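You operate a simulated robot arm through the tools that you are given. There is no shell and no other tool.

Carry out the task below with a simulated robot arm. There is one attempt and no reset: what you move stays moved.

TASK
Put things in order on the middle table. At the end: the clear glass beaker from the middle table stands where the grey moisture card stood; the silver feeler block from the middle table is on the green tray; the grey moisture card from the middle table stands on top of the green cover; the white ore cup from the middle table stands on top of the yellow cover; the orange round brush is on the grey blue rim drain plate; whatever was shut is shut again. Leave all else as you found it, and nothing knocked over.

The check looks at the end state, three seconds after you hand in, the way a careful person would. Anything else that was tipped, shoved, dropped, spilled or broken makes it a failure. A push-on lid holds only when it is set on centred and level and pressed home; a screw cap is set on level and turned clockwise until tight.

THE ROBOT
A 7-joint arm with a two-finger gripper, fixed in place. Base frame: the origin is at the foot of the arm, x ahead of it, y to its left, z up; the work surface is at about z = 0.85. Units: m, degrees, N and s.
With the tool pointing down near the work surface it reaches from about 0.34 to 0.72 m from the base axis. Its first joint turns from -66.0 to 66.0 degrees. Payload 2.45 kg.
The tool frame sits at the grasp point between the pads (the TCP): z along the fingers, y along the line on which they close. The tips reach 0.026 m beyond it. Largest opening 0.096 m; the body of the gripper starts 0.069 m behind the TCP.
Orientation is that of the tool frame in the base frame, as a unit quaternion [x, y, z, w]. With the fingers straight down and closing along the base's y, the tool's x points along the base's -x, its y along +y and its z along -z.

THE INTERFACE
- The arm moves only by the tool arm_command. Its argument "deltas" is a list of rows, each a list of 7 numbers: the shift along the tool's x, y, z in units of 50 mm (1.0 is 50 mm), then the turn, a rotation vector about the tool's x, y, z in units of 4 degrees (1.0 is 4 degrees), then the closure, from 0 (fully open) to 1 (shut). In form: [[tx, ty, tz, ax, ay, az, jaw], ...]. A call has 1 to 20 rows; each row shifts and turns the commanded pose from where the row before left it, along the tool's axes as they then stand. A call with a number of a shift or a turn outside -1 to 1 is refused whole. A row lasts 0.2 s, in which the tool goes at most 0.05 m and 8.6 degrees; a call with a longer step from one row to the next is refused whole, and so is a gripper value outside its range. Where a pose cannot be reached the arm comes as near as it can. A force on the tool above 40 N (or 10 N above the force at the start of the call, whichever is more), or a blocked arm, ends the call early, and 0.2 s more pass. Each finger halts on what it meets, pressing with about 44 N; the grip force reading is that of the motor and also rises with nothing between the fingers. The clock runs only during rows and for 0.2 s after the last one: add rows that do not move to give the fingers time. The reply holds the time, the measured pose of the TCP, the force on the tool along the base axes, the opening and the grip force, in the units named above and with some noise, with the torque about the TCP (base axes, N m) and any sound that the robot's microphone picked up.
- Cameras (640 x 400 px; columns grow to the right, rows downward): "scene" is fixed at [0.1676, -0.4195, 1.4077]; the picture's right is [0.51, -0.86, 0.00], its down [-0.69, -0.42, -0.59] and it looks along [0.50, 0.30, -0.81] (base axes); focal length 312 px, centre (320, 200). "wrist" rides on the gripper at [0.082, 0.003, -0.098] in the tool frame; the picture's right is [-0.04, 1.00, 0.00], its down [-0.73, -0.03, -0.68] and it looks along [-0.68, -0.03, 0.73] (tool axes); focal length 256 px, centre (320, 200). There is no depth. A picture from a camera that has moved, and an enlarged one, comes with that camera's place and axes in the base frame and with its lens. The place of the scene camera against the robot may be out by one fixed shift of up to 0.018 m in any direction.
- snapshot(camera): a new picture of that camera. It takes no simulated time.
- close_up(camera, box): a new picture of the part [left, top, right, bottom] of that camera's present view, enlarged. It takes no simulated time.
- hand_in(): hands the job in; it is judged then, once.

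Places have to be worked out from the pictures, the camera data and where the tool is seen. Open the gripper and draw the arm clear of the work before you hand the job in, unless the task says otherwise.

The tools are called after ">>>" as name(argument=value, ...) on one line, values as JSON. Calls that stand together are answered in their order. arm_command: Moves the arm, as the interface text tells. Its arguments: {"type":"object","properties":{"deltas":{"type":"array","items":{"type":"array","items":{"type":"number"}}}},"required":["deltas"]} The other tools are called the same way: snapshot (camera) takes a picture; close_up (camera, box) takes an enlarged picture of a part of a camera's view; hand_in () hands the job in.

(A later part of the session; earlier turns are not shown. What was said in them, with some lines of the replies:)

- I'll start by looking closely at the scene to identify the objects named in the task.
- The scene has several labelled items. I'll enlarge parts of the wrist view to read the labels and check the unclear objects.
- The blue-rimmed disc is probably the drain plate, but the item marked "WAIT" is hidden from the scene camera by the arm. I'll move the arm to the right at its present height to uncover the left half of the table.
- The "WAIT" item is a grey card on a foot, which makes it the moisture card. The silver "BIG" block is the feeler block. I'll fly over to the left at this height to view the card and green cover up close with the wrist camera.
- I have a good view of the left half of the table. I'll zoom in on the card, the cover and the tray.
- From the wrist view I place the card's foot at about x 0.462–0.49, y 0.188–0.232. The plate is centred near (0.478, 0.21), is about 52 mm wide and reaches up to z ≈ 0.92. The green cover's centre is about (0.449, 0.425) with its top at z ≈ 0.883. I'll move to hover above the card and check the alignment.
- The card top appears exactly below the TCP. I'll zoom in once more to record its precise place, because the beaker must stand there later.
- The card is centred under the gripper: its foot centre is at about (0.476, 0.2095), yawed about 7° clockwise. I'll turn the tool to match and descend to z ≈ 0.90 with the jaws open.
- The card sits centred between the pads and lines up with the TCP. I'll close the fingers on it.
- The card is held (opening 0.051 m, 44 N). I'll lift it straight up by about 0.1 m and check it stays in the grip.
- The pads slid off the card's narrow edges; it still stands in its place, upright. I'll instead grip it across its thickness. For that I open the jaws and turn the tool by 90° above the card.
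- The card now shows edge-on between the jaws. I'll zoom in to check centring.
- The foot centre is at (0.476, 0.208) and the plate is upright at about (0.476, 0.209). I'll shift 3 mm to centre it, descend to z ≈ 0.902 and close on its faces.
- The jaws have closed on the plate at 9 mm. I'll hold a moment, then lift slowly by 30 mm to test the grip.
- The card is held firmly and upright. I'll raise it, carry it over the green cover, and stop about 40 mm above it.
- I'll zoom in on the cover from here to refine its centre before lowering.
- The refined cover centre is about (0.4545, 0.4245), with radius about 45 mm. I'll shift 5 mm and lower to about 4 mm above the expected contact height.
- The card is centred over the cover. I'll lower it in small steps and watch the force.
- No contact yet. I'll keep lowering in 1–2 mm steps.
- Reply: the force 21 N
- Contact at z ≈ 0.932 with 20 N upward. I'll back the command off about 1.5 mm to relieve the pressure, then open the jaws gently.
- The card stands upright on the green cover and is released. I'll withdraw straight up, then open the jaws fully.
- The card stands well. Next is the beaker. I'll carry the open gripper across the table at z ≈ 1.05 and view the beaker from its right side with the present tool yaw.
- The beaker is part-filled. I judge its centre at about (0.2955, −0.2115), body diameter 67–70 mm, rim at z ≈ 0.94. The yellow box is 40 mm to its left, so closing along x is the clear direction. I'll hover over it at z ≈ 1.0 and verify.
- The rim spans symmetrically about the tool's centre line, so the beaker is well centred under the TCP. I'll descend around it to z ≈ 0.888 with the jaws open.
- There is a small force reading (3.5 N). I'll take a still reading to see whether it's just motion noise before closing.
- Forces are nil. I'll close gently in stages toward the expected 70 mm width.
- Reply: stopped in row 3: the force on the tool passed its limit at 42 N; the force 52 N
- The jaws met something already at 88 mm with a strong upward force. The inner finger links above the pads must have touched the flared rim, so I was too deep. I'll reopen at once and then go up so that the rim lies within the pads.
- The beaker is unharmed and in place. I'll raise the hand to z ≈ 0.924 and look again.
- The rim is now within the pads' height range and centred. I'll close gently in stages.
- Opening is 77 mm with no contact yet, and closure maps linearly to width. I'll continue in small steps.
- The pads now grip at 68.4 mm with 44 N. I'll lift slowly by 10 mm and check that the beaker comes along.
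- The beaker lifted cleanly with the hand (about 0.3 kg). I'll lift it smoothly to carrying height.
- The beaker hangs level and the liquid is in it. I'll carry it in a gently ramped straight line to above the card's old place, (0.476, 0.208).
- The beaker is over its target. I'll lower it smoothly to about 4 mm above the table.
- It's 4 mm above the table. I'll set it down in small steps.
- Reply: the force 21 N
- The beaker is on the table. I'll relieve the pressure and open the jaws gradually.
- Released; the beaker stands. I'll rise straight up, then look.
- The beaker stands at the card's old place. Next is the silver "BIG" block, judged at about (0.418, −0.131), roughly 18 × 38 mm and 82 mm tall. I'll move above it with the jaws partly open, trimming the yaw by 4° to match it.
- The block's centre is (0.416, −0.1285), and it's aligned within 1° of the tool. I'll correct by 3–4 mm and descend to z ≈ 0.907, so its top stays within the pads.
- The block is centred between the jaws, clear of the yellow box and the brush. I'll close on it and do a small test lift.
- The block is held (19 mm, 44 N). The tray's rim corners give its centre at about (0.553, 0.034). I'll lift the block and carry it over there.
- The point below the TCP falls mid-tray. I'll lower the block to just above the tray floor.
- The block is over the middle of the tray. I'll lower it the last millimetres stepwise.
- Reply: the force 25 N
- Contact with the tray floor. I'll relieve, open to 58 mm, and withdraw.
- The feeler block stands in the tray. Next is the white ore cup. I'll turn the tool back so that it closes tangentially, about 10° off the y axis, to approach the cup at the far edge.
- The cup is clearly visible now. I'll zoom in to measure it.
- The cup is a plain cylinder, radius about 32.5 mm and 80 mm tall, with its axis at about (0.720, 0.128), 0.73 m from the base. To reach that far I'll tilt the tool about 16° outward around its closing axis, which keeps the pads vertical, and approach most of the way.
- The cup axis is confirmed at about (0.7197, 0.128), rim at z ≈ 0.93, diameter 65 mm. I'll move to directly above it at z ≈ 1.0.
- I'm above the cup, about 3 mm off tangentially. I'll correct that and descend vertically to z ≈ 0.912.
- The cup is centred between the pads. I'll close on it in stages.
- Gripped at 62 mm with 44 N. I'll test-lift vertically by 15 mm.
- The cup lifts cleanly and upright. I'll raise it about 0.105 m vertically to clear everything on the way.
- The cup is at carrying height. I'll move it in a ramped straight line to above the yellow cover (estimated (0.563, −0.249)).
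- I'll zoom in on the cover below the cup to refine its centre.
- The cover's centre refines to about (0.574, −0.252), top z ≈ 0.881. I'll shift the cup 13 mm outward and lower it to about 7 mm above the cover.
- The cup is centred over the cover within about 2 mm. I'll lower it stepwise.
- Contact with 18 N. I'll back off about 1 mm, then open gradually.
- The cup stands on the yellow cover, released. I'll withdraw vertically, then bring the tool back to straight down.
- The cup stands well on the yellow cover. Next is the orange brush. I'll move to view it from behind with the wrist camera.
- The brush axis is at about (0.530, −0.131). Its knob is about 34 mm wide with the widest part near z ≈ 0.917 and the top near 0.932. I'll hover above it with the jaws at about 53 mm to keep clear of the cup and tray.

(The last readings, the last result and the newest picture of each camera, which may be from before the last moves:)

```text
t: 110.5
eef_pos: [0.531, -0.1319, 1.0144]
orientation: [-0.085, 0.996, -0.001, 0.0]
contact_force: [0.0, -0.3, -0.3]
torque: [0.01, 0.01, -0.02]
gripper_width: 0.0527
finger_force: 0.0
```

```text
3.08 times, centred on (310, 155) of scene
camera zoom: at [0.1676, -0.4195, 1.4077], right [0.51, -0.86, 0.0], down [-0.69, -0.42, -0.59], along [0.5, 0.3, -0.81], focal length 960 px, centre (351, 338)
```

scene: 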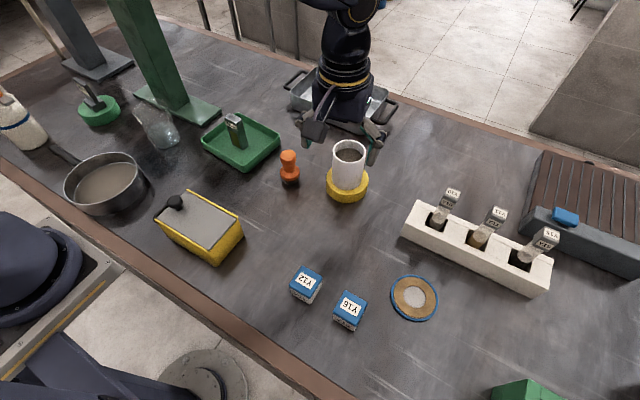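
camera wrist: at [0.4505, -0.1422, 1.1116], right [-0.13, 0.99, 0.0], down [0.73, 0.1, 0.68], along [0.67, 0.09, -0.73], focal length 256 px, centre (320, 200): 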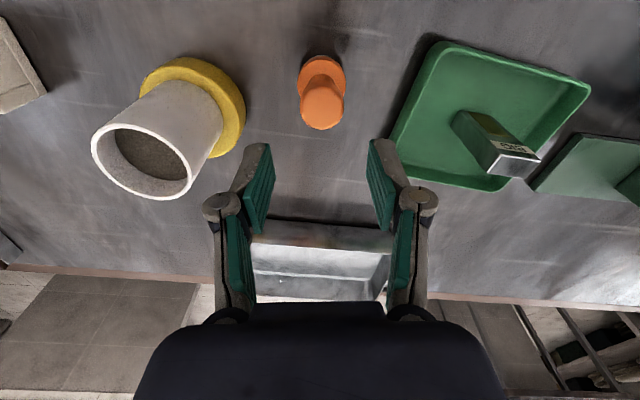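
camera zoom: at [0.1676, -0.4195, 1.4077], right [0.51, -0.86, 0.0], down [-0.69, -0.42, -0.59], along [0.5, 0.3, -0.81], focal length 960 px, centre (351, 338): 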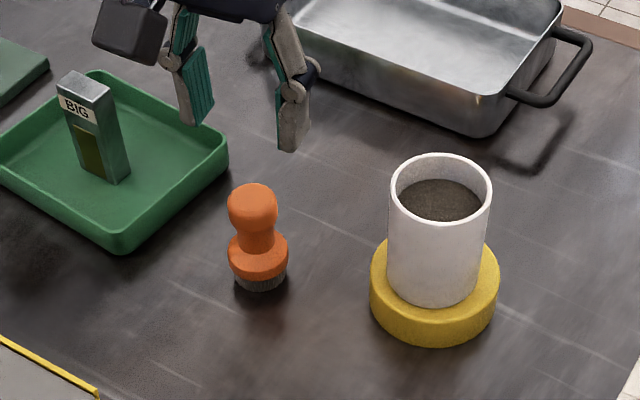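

The knob lies right under the TCP. I'll descend to z ≈ 0.915.

>>> arm_command(deltas=[[0, 0.02, 0.4, 0, 0, 0, 0.45], [0, 0, 0.5, 0, 0, 0, 0.45], [0, 0, 0.5, 0, 0, 0, 0.45], [0, 0, 0.4, 0, 0, 0, 0.45], [0, 0, 0.18, 0, 0, 0, 0.45], [0, 0, 0, 0, 0, 0, 0.45]])

>>> snapshot(camera="wrist")

>>> close_up(camera="scene", box=[230, 100, 350, 210])

```text
t: 111.9
eef_pos: [0.5313, -0.13, 0.9147]
orientation: [-0.085, 0.996, 0.0, 0.0]
contact_force: [0.1, -0.5, -0.4]
torque: [-0.02, 0.01, 0.03]
gripper_width: 0.0528
finger_force: 0.0
```

```text
taken
camera wrist: at [0.4512, -0.1409, 1.0123], right [-0.13, 0.99, 0.0], down [0.73, 0.1, 0.68], along [0.67, 0.09, -0.73], focal length 256 px, centre (320, 200)
```

wrist: 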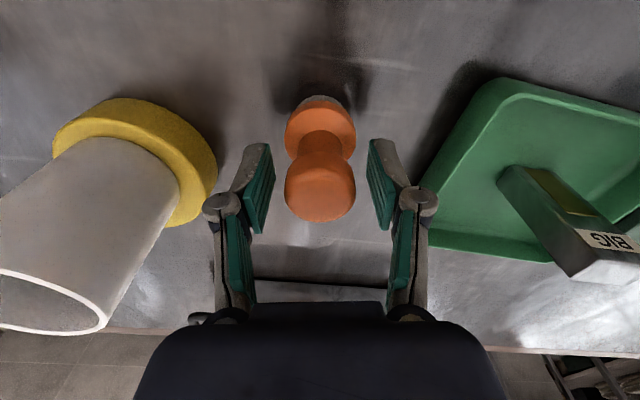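

```text
3.64 times, centred on (290, 155) of scene
camera zoom: at [0.1676, -0.4195, 1.4077], right [0.51, -0.86, 0.0], down [-0.69, -0.42, -0.59], along [0.5, 0.3, -0.81], focal length 1135 px, centre (429, 364)
```

zoom: 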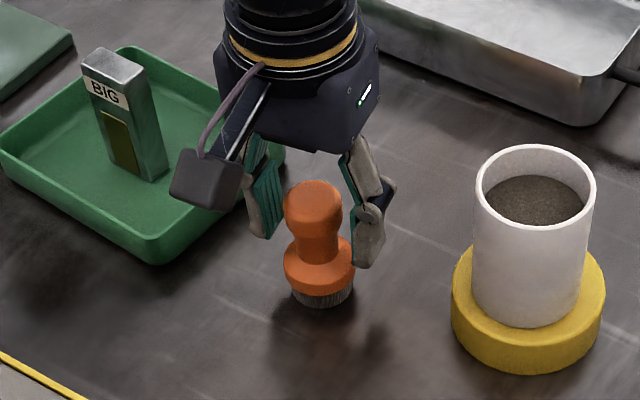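

The knob sits exactly at the TCP. I'll close on it and do a small test lift.

>>> arm_command(deltas=[[0, 0, 0, 0, 0, 0, 0.55], [0, 0, 0, 0, 0, 0, 0.65], [0, 0, 0, 0, 0, 0, 0.75], [0, 0, 0, 0, 0, 0, 0.8], [0, 0, 0, 0, 0, 0, 0.8], [0, 0, 0, 0, 0, 0, 0.8], [0, 0, -0.05, 0, 0, 0, 0.8], [0, 0, -0.1, 0, 0, 0, 0.8], [0, 0, -0.1, 0, 0, 0, 0.8], [0, 0, -0.05, 0, 0, 0, 0.8], [0, 0, 0, 0, 0, 0, 0.8]])

>>> snapshot(camera="wrist")

>>> close_up(camera="scene", box=[230, 100, 350, 210])

```text
t: 114.3
eef_pos: [0.5297, -0.1302, 0.9296]
orientation: [-0.086, 0.996, 0.0, -0.001]
contact_force: [-0.4, -0.9, -0.4]
torque: [0.02, -0.01, -0.01]
gripper_width: 0.0302
finger_force: 44.1
```

```text
taken
camera wrist: at [0.4506, -0.1407, 1.0279], right [-0.13, 0.99, 0.0], down [0.73, 0.1, 0.68], along [0.67, 0.09, -0.73], focal length 256 px, centre (320, 200)
```

wrist: 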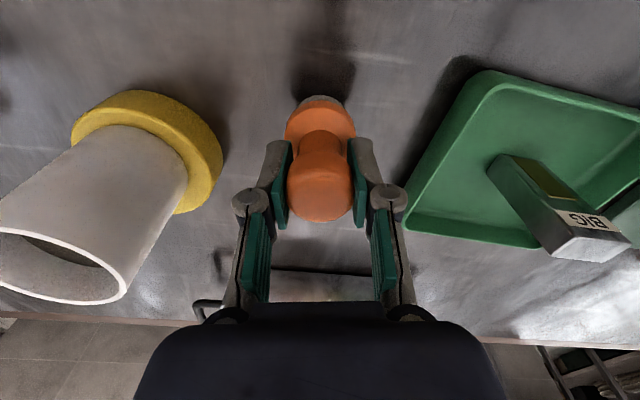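

```text
3.64 times, centred on (290, 155) of scene
camera zoom: at [0.1676, -0.4195, 1.4077], right [0.51, -0.86, 0.0], down [-0.69, -0.42, -0.59], along [0.5, 0.3, -0.81], focal length 1135 px, centre (429, 364)
```

zoom: 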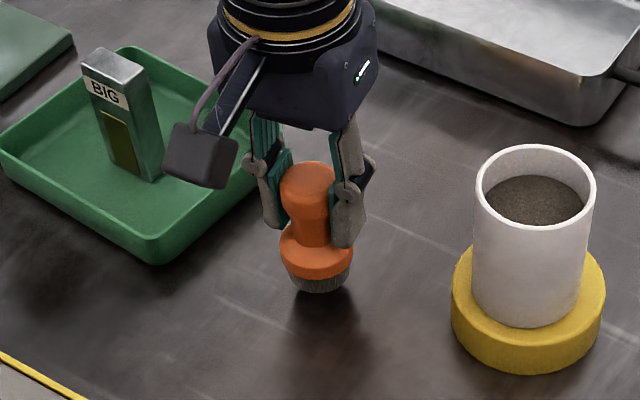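

The brush is held upright (30 mm, 44 N). I'll lift it clear of the cup and carry it to above the blue-rimmed drain plate, estimated at (0.412, −0.470).

>>> arm_command(deltas=[[0, 0, -0.3, 0, 0, 0, 0.8], [0, 0, -0.6, 0, 0, 0, 0.8], [0, 0, -0.6, 0, 0, 0, 0.8], [0, 0, -0.6, 0, 0, 0, 0.8], [0, 0, -0.3, 0, 0, 0, 0.8], [0.2, -0.3, 0, 0, 0, 0, 0.8], [0.36, -0.65, 0, 0, 0, 0, 0.8], [0.36, -0.65, 0, 0, 0, 0, 0.8], [0.36, -0.65, 0, 0, 0, 0, 0.8], [0.36, -0.65, 0, 0, 0, 0, 0.8], [0.36, -0.65, 0, 0, 0, 0, 0.8], [0.36, -0.65, 0, 0, 0, 0, 0.8], [0.36, -0.65, 0, 0, 0, 0, 0.8], [0.36, -0.65, 0, 0, 0, 0, 0.8], [0.36, -0.6, 0, 0, 0, 0, 0.8], [0.2, -0.2, 0, 0, 0, 0, 0.8], [0.19, 0, 0, 0, 0, 0, 0.8], [0, 0, 0, 0, 0, 0, 0.8], [0, 0, 0, 0, 0, 0, 0.8]])

>>> snapshot(camera="wrist")

>>> snapshot(camera="scene")

```text
t: 118.3
eef_pos: [0.3961, -0.4727, 1.0507]
orientation: [-0.086, 0.996, -0.001, 0.0]
contact_force: [0.1, 0.7, 0.3]
torque: [0.0, -0.01, -0.01]
gripper_width: 0.0299
finger_force: 44.7
```

```text
taken
camera wrist: at [0.3159, -0.4834, 1.1477], right [-0.13, 0.99, 0.0], down [0.73, 0.1, 0.68], along [0.67, 0.09, -0.73], focal length 256 px, centre (320, 200)
```

wrist: 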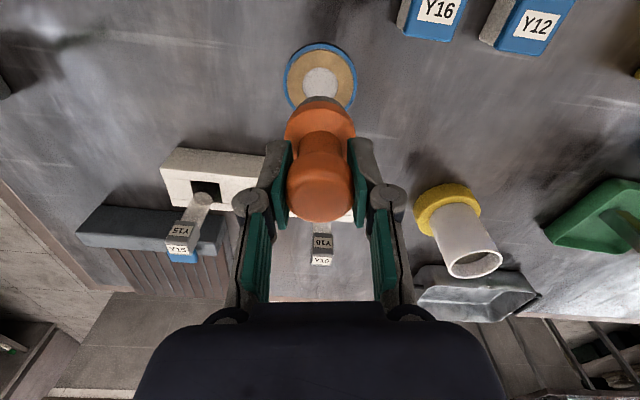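

```text
taken
```

scene: 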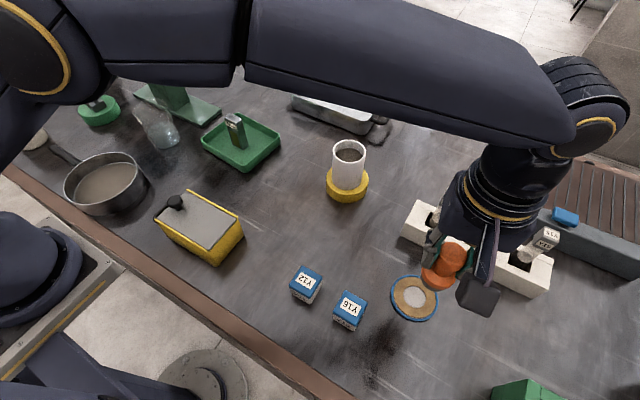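

I'll zoom in on the plate to locate its centre precisely.

>>> close_up(camera="wrist", box=[270, 30, 370, 120])

>>> close_up(camera="scene", box=[370, 220, 510, 340])

```text
4.44 times, centred on (320, 75) of wrist
camera zoom: at [0.3159, -0.4834, 1.1477], right [-0.13, 0.99, 0.0], down [0.73, 0.1, 0.68], along [0.67, 0.09, -0.73], focal length 1138 px, centre (320, 756)
```

zoom: 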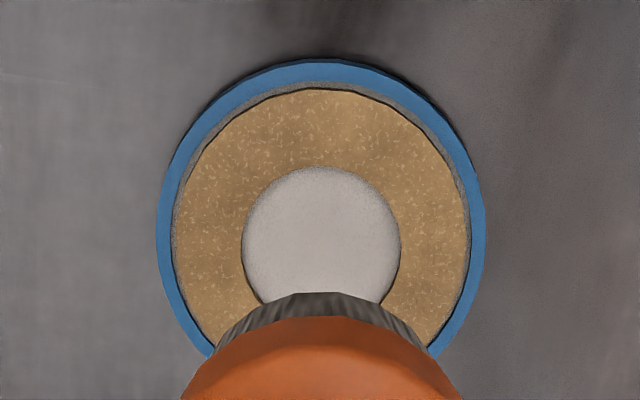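

```text
3.33 times, centred on (440, 280) of scene
camera zoom: at [0.1676, -0.4195, 1.4077], right [0.51, -0.86, 0.0], down [-0.69, -0.42, -0.59], along [0.5, 0.3, -0.81], focal length 1040 px, centre (-80, -67)
```

zoom: 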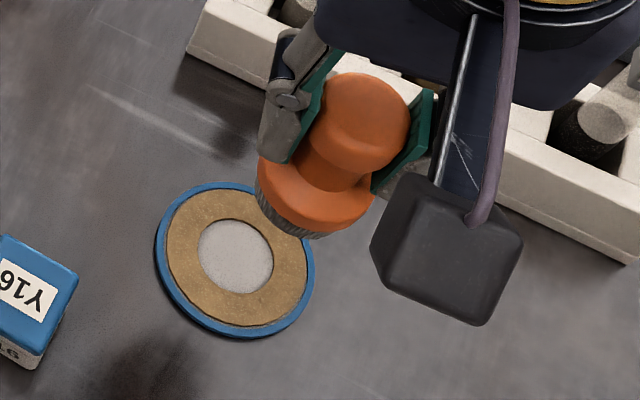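

The plate's centre is at about (0.414, −0.4705); the brush currently hangs at about (0.395, −0.473), upright. I'll shift 18 mm outward and lower to z ≈ 0.945, then check again.

>>> arm_command(deltas=[[-0.186, -0.01, 0, 0, 0, 0, 0.8], [-0.186, -0.01, 0, 0, 0, 0, 0.8], [0, 0, 0.3, 0, 0, 0, 0.8], [0, 0, 0.5, 0, 0, 0, 0.8], [0, 0, 0.5, 0, 0, 0, 0.8], [0, 0, 0.5, 0, 0, 0, 0.8], [0, 0, 0.3, 0, 0, 0, 0.8], [0, 0, 0, 0, 0, 0, 0.8], [0, 0, 0, 0, 0, 0, 0.8]])

>>> close_up(camera="wrist", box=[240, 40, 400, 200])

>>> close_up(camera="scene", box=[370, 230, 490, 330])

```text
t: 120.3
eef_pos: [0.4139, -0.47, 0.9464]
orientation: [-0.085, 0.996, -0.002, 0.0]
contact_force: [-0.2, -0.5, 0.2]
torque: [0.01, -0.01, 0.0]
gripper_width: 0.0299
finger_force: 44.1
```

```text
2.50 times, centred on (320, 120) of wrist
camera zoom: at [0.3346, -0.4807, 1.0432], right [-0.13, 0.99, 0.0], down [0.73, 0.1, 0.68], along [0.67, 0.09, -0.73], focal length 640 px, centre (320, 400)
```

zoom: 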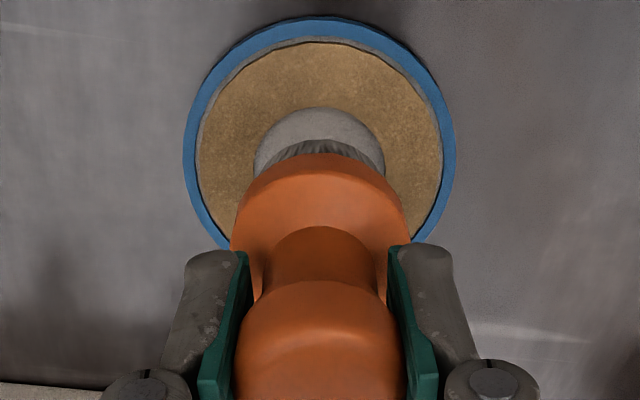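

```text
4.00 times, centred on (430, 280) of scene
camera zoom: at [0.1676, -0.4195, 1.4077], right [0.51, -0.86, 0.0], down [-0.69, -0.42, -0.59], along [0.5, 0.3, -0.81], focal length 1248 px, centre (-120, -120)
```

zoom: 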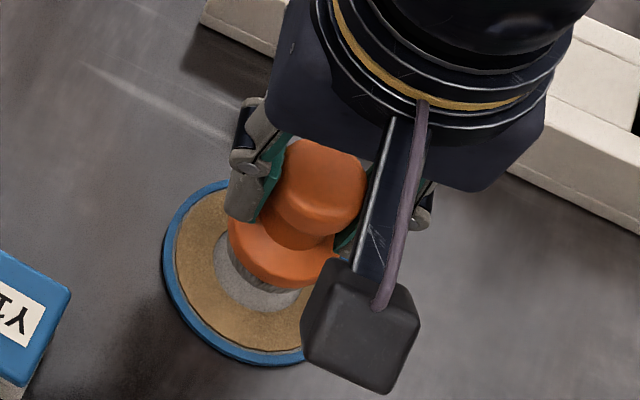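

Lateral alignment is good; the brush should go about 2 mm further outward. I'll correct and lower to just above the plate.

>>> arm_command(deltas=[[-0.04, 0, 0.1, 0, 0, 0, 0.8], [0, 0, 0.2, 0, 0, 0, 0.8], [0, 0, 0.1, 0, 0, 0, 0.8], [0, 0, 0, 0, 0, 0, 0.8]])

>>> close_up(camera="wrist", box=[240, 40, 400, 200])

```text
t: 121.3
eef_pos: [0.417, -0.4702, 0.9257]
orientation: [-0.086, 0.996, 0.0, 0.001]
contact_force: [-0.2, 0.0, -0.5]
torque: [-0.02, 0.0, 0.02]
gripper_width: 0.0297
finger_force: 44.2
```

```text
2.50 times, centred on (320, 120) of wrist
camera zoom: at [0.336, -0.4809, 1.0232], right [-0.13, 0.99, 0.0], down [0.73, 0.1, 0.68], along [0.67, 0.09, -0.73], focal length 640 px, centre (320, 400)
```

zoom: 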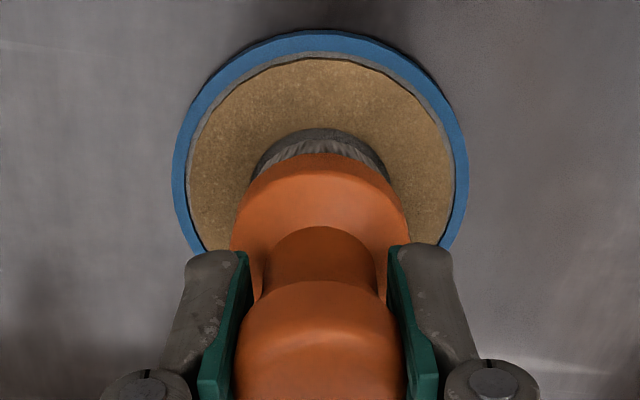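

The bristles are concentric with the grey centre. I'll lower stepwise until contact.

>>> arm_command(deltas=[[0, 0, 0.04, 0, 0, 0, 0.8], [0, 0, 0.03, 0, 0, 0, 0.8], [0, 0, 0, 0, 0, 0, 0.8]])

```text
t: 122.1
eef_pos: [0.4174, -0.47, 0.921]
orientation: [-0.085, 0.996, -0.001, 0.0]
contact_force: [-0.5, 0.7, -0.7]
torque: [-0.01, -0.01, -0.01]
gripper_width: 0.0298
finger_force: 43.8
```

>>> arm_command(deltas=[[0, 0, 0.02, 0, 0, 0, 0.8], [0, 0, 0.02, 0, 0, 0, 0.8], [0, 0, 0, 0, 0, 0, 0.8]])

```text
t: 122.9
eef_pos: [0.4172, -0.4694, 0.9201]
orientation: [-0.086, 0.996, 0.0, 0.0]
contact_force: [0.6, 0.3, -0.5]
torque: [-0.05, 0.01, 0.01]
gripper_width: 0.03
finger_force: 43.7
```

>>> arm_command(deltas=[[0, 0, 0.02, 0, 0, 0, 0.8], [0, 0, 0.01, 0, 0, 0, 0.8], [0, 0, 0, 0, 0, 0, 0.8]])

>>> close_up(camera="wrist", box=[240, 40, 400, 200])

```text
t: 123.7
eef_pos: [0.417, -0.4701, 0.9185]
orientation: [-0.084, 0.996, 0.0, 0.0]
contact_force: [0.2, -0.3, -0.3]
torque: [-0.04, 0.0, 0.01]
gripper_width: 0.03
finger_force: 44.2
```

```text
2.50 times, centred on (320, 120) of wrist
camera zoom: at [0.3363, -0.481, 1.0161], right [-0.13, 0.99, 0.0], down [0.73, 0.1, 0.68], along [0.67, 0.09, -0.73], focal length 640 px, centre (320, 400)
```

zoom: 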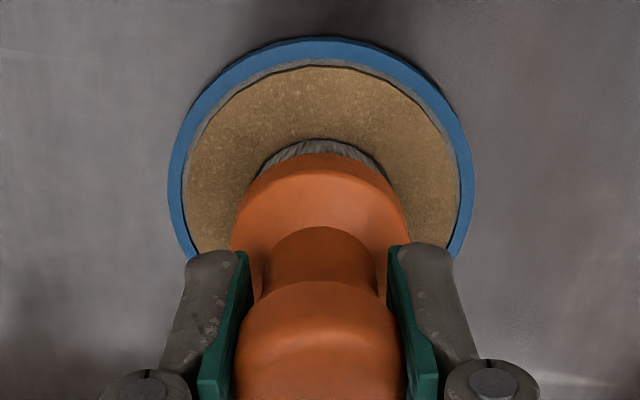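

>>> arm_command(deltas=[[0, 0, 0.02, 0, 0, 0, 0.8], [0, 0, 0.01, 0, 0, 0, 0.8], [0, 0, 0, 0, 0, 0, 0.8]])

```text
t: 124.5
eef_pos: [0.4173, -0.4692, 0.9176]
orientation: [-0.085, 0.996, -0.001, 0.001]
contact_force: [-0.2, 1.7, 10.2]
torque: [0.08, 0.13, -0.02]
gripper_width: 0.0308
finger_force: 43.8
```

Contact at 10 N. I'll ease off a little, open gradually, and withdraw upward.

>>> arm_command(deltas=[[0, 0, -0.012, 0, 0, 0, 0.8], [0, 0, 0, 0, 0, 0, 0.72], [0, 0, 0, 0, 0, 0, 0.68], [0, 0, 0, 0, 0, 0, 0.64], [0, 0, 0, 0, 0, 0, 0.6], [0, 0, 0, 0, 0, 0, 0.5], [0, 0, 0, 0, 0, 0, 0.4], [0, 0, 0, 0, 0, 0, 0.4]])

>>> snapshot(camera="wrist")

>>> close_up(camera="scene", box=[370, 230, 490, 330])

```text
t: 126.3
eef_pos: [0.4173, -0.4695, 0.9179]
orientation: [-0.085, 0.996, -0.001, 0.001]
contact_force: [0.2, -0.4, -0.8]
torque: [-0.02, 0.01, 0.0]
gripper_width: 0.0578
finger_force: 0.1
```

```text
taken
camera wrist: at [0.3364, -0.4812, 1.0153], right [-0.13, 0.99, 0.0], down [0.73, 0.1, 0.68], along [0.67, 0.09, -0.73], focal length 256 px, centre (320, 200)
```

wrist: 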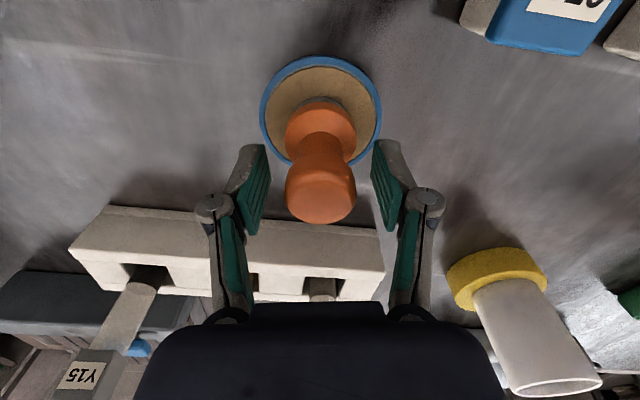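

```text
4.00 times, centred on (430, 280) of scene
camera zoom: at [0.1676, -0.4195, 1.4077], right [0.51, -0.86, 0.0], down [-0.69, -0.42, -0.59], along [0.5, 0.3, -0.81], focal length 1248 px, centre (-120, -120)
```

zoom: 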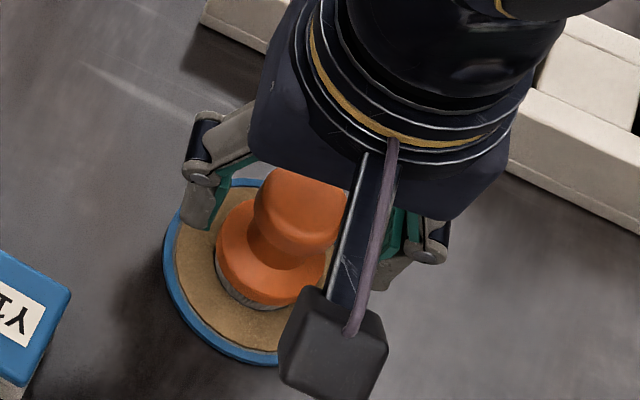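

The brush stands on the plate. I'll withdraw straight up.

>>> arm_command(deltas=[[0, 0, -0.2, 0, 0, 0, 0.4], [0, 0, -0.5, 0, 0, 0, 0.4], [0, 0, -0.7, 0, 0, 0, 0.4], [0, 0, -0.7, 0, 0, 0, 0.3], [0, 0, -0.7, 0, 0, 0, 0.1], [0, 0, 0, 0, 0, 0, 0], [0, 0, 0, 0, 0, 0, 0]])

>>> snapshot(camera="wrist")

>>> snapshot(camera="scene")

```text
t: 127.9
eef_pos: [0.4173, -0.4689, 1.0573]
orientation: [-0.086, 0.996, 0.0, 0.0]
contact_force: [0.4, -0.6, 0.2]
torque: [-0.01, -0.03, 0.04]
gripper_width: 0.096
finger_force: 0.0
```

```text
taken
camera wrist: at [0.3357, -0.4801, 1.156], right [-0.13, 0.99, 0.0], down [0.73, 0.1, 0.68], along [0.67, 0.09, -0.73], focal length 256 px, centre (320, 200)
```

wrist: 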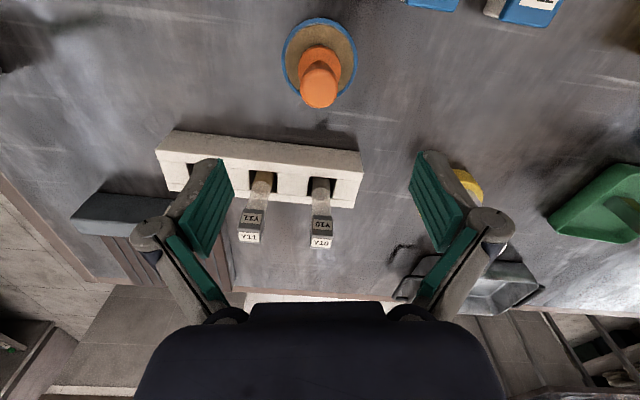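

```text
taken
```

scene: 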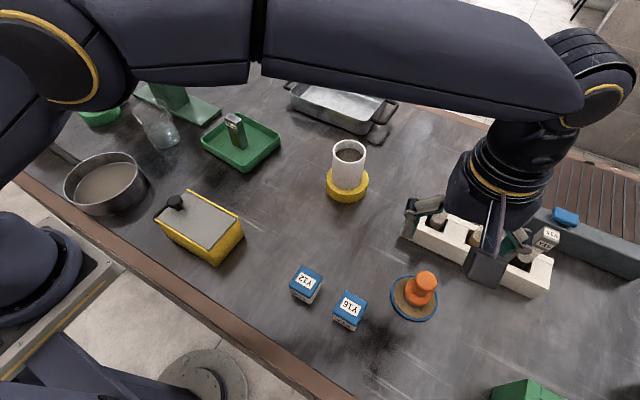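

The brush stands upright on the drain plate. I'll draw the arm back toward its starting area and check the whole table.

>>> arm_command(deltas=[[0.02, 0.4, -0.08, 0, 0, 0, 0], [0.024, 0.65, -0.08, 0, 0, 0, 0], [0.024, 0.65, -0.08, 0, 0, 0, 0], [0.024, 0.65, -0.08, 0, 0, 0, 0], [0.024, 0.65, -0.08, 0, 0, 0, 0], [0.024, 0.65, 0, 0, 0, 0, 0], [0.024, 0.65, 0, 0, 0, 0, 0], [0.024, 0.65, 0, 0, 0, 0, 0], [0.024, 0.65, 0, 0, 0, 0, 0], [0.024, 0.65, 0, 0, 0, 0, 0], [0.024, 0.3, 0, 0, 0, 0, 0], [0, 0, 0, 0, 0, 0, 0], [0, 0, 0, 0, 0, 0, 0]])

>>> snapshot(camera="wrist")

>>> snapshot(camera="scene")

>>> close_up(camera="scene", box=[370, 240, 480, 330])

>>> close_up(camera="scene", box=[60, 60, 300, 220])

```text
t: 130.7
eef_pos: [0.3477, -0.1499, 1.077]
orientation: [-0.085, 0.996, -0.001, -0.001]
contact_force: [0.2, 0.1, -1.1]
torque: [0.03, -0.01, 0.0]
gripper_width: 0.096
finger_force: 0.1
```

```text
taken
camera wrist: at [0.2674, -0.1603, 1.1751], right [-0.13, 0.99, 0.0], down [0.73, 0.1, 0.68], along [0.67, 0.09, -0.73], focal length 256 px, centre (320, 200)
```

wrist: 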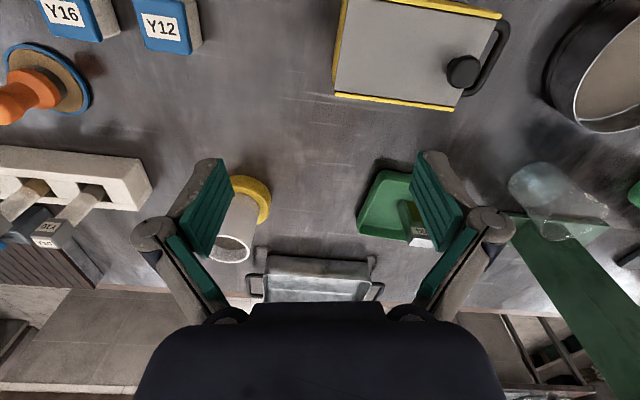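

```text
taken
```

scene: 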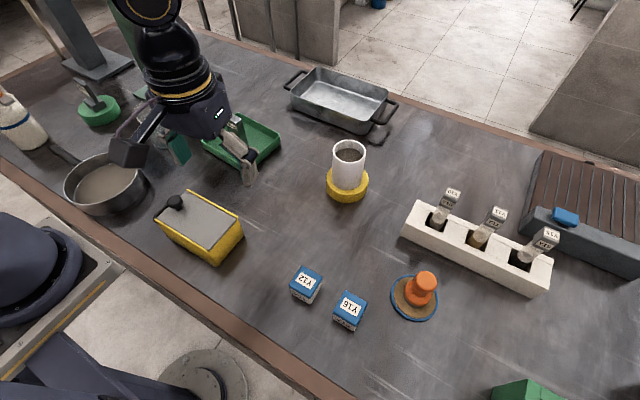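

```text
4.44 times, centred on (425, 285) of scene
camera zoom: at [0.1676, -0.4195, 1.4077], right [0.51, -0.86, 0.0], down [-0.69, -0.42, -0.59], along [0.5, 0.3, -0.81], focal length 1387 px, centre (-147, -178)
```

zoom: 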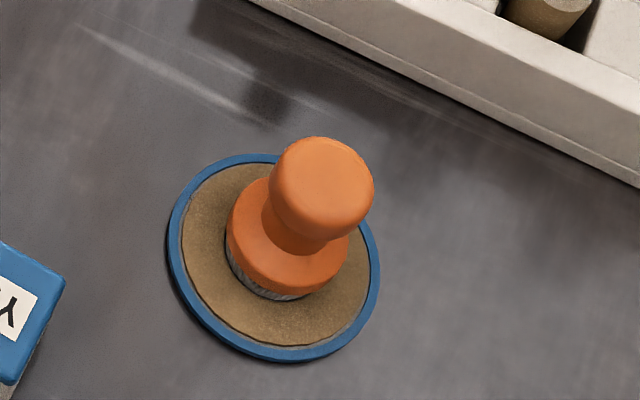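

```text
2.50 times, centred on (180, 140) of scene
camera zoom: at [0.1676, -0.4195, 1.4077], right [0.51, -0.86, 0.0], down [-0.69, -0.42, -0.59], along [0.5, 0.3, -0.81], focal length 780 px, centre (670, 350)
```

zoom: 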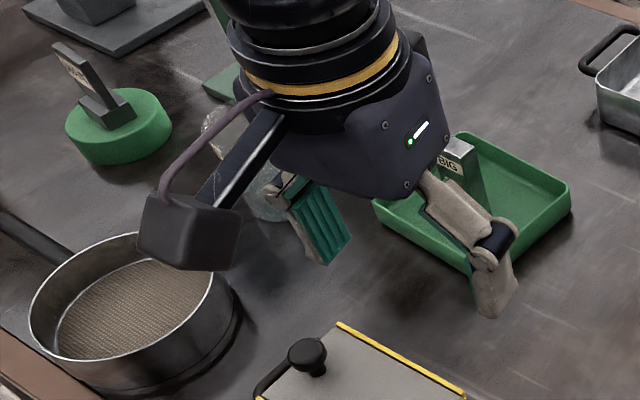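

Everything looks in place. I'll do one last check of the beaker and block from the wrist camera before handing in.

>>> close_up(camera="wrist", box=[340, 130, 640, 270])

>>> close_up(camera="scene", box=[290, 120, 400, 220])

```text
2.13 times, centred on (490, 200) of wrist
camera zoom: at [0.2674, -0.1603, 1.1751], right [-0.13, 0.99, 0.0], down [0.73, 0.1, 0.68], along [0.67, 0.09, -0.73], focal length 546 px, centre (-43, 200)
```

zoom: 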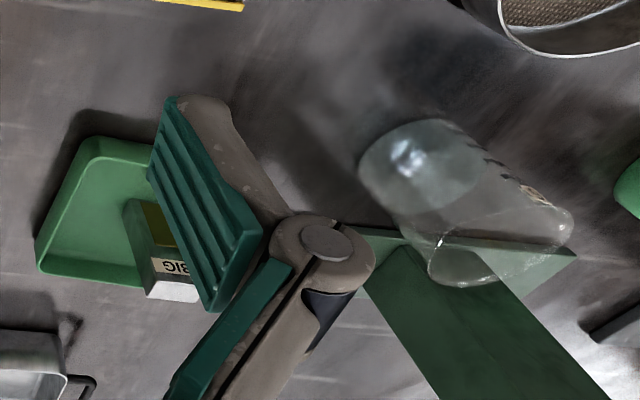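

```text
4.00 times, centred on (345, 170) of scene
camera zoom: at [0.1676, -0.4195, 1.4077], right [0.51, -0.86, 0.0], down [-0.69, -0.42, -0.59], along [0.5, 0.3, -0.81], focal length 1248 px, centre (220, 320)
```

zoom: 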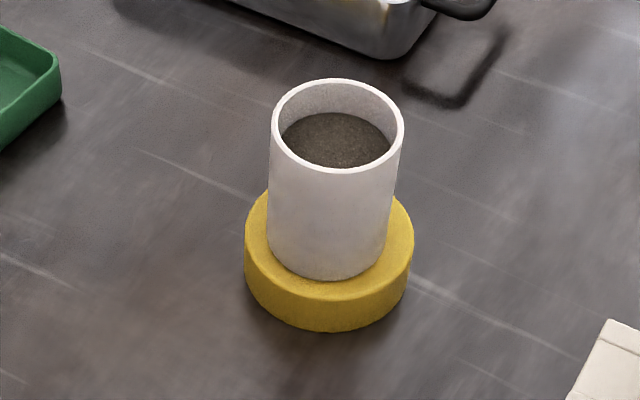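

The pictures show:
- The beaker stands upright with its liquid where the card was.
- The feeler block stands in the green tray.
- The card is on the green cover.
- The cup is on the yellow cover.
- The brush is on the drain plate.

Nothing was opened, the gripper is open and the arm is clear, so I hand in.

>>> hand_in()

```text
The job is handed in.
```

I've handed the job in with all five items moved, and the last pictures show each of them upright in its new place. The check's result hasn't come back to me.

- **Glass beaker:** it stands where the grey moisture card stood, with its liquid still in it.
- **Silver feeler block:** it stands upright in the middle of the green tray. I took this to be the silver block labelled "BIG".
- **Grey moisture card:** it stands on top of the green cover. I took this to be the grey card labelled "WAIT".
- **White ore cup:** it stands upright on top of the yellow cover, contents still inside.
- **Orange round brush:** it stands bristles-down in the centre of the blue-rimmed plate, which I took to be the drain plate.

Two grasps went wrong before they worked:

- **Card:** my first grip slid off its narrow edges. It stayed standing, and I lifted it by its faces instead.
- **Beaker:** on the first try the inside of the fingers pressed on its rim with about 50 N. I let go at once. It had not moved or visibly broken, and I took it again from higher up.

I opened nothing, so there was nothing to shut again. The rest of the table looks as I found it. The gripper is open and raised clear of the items.
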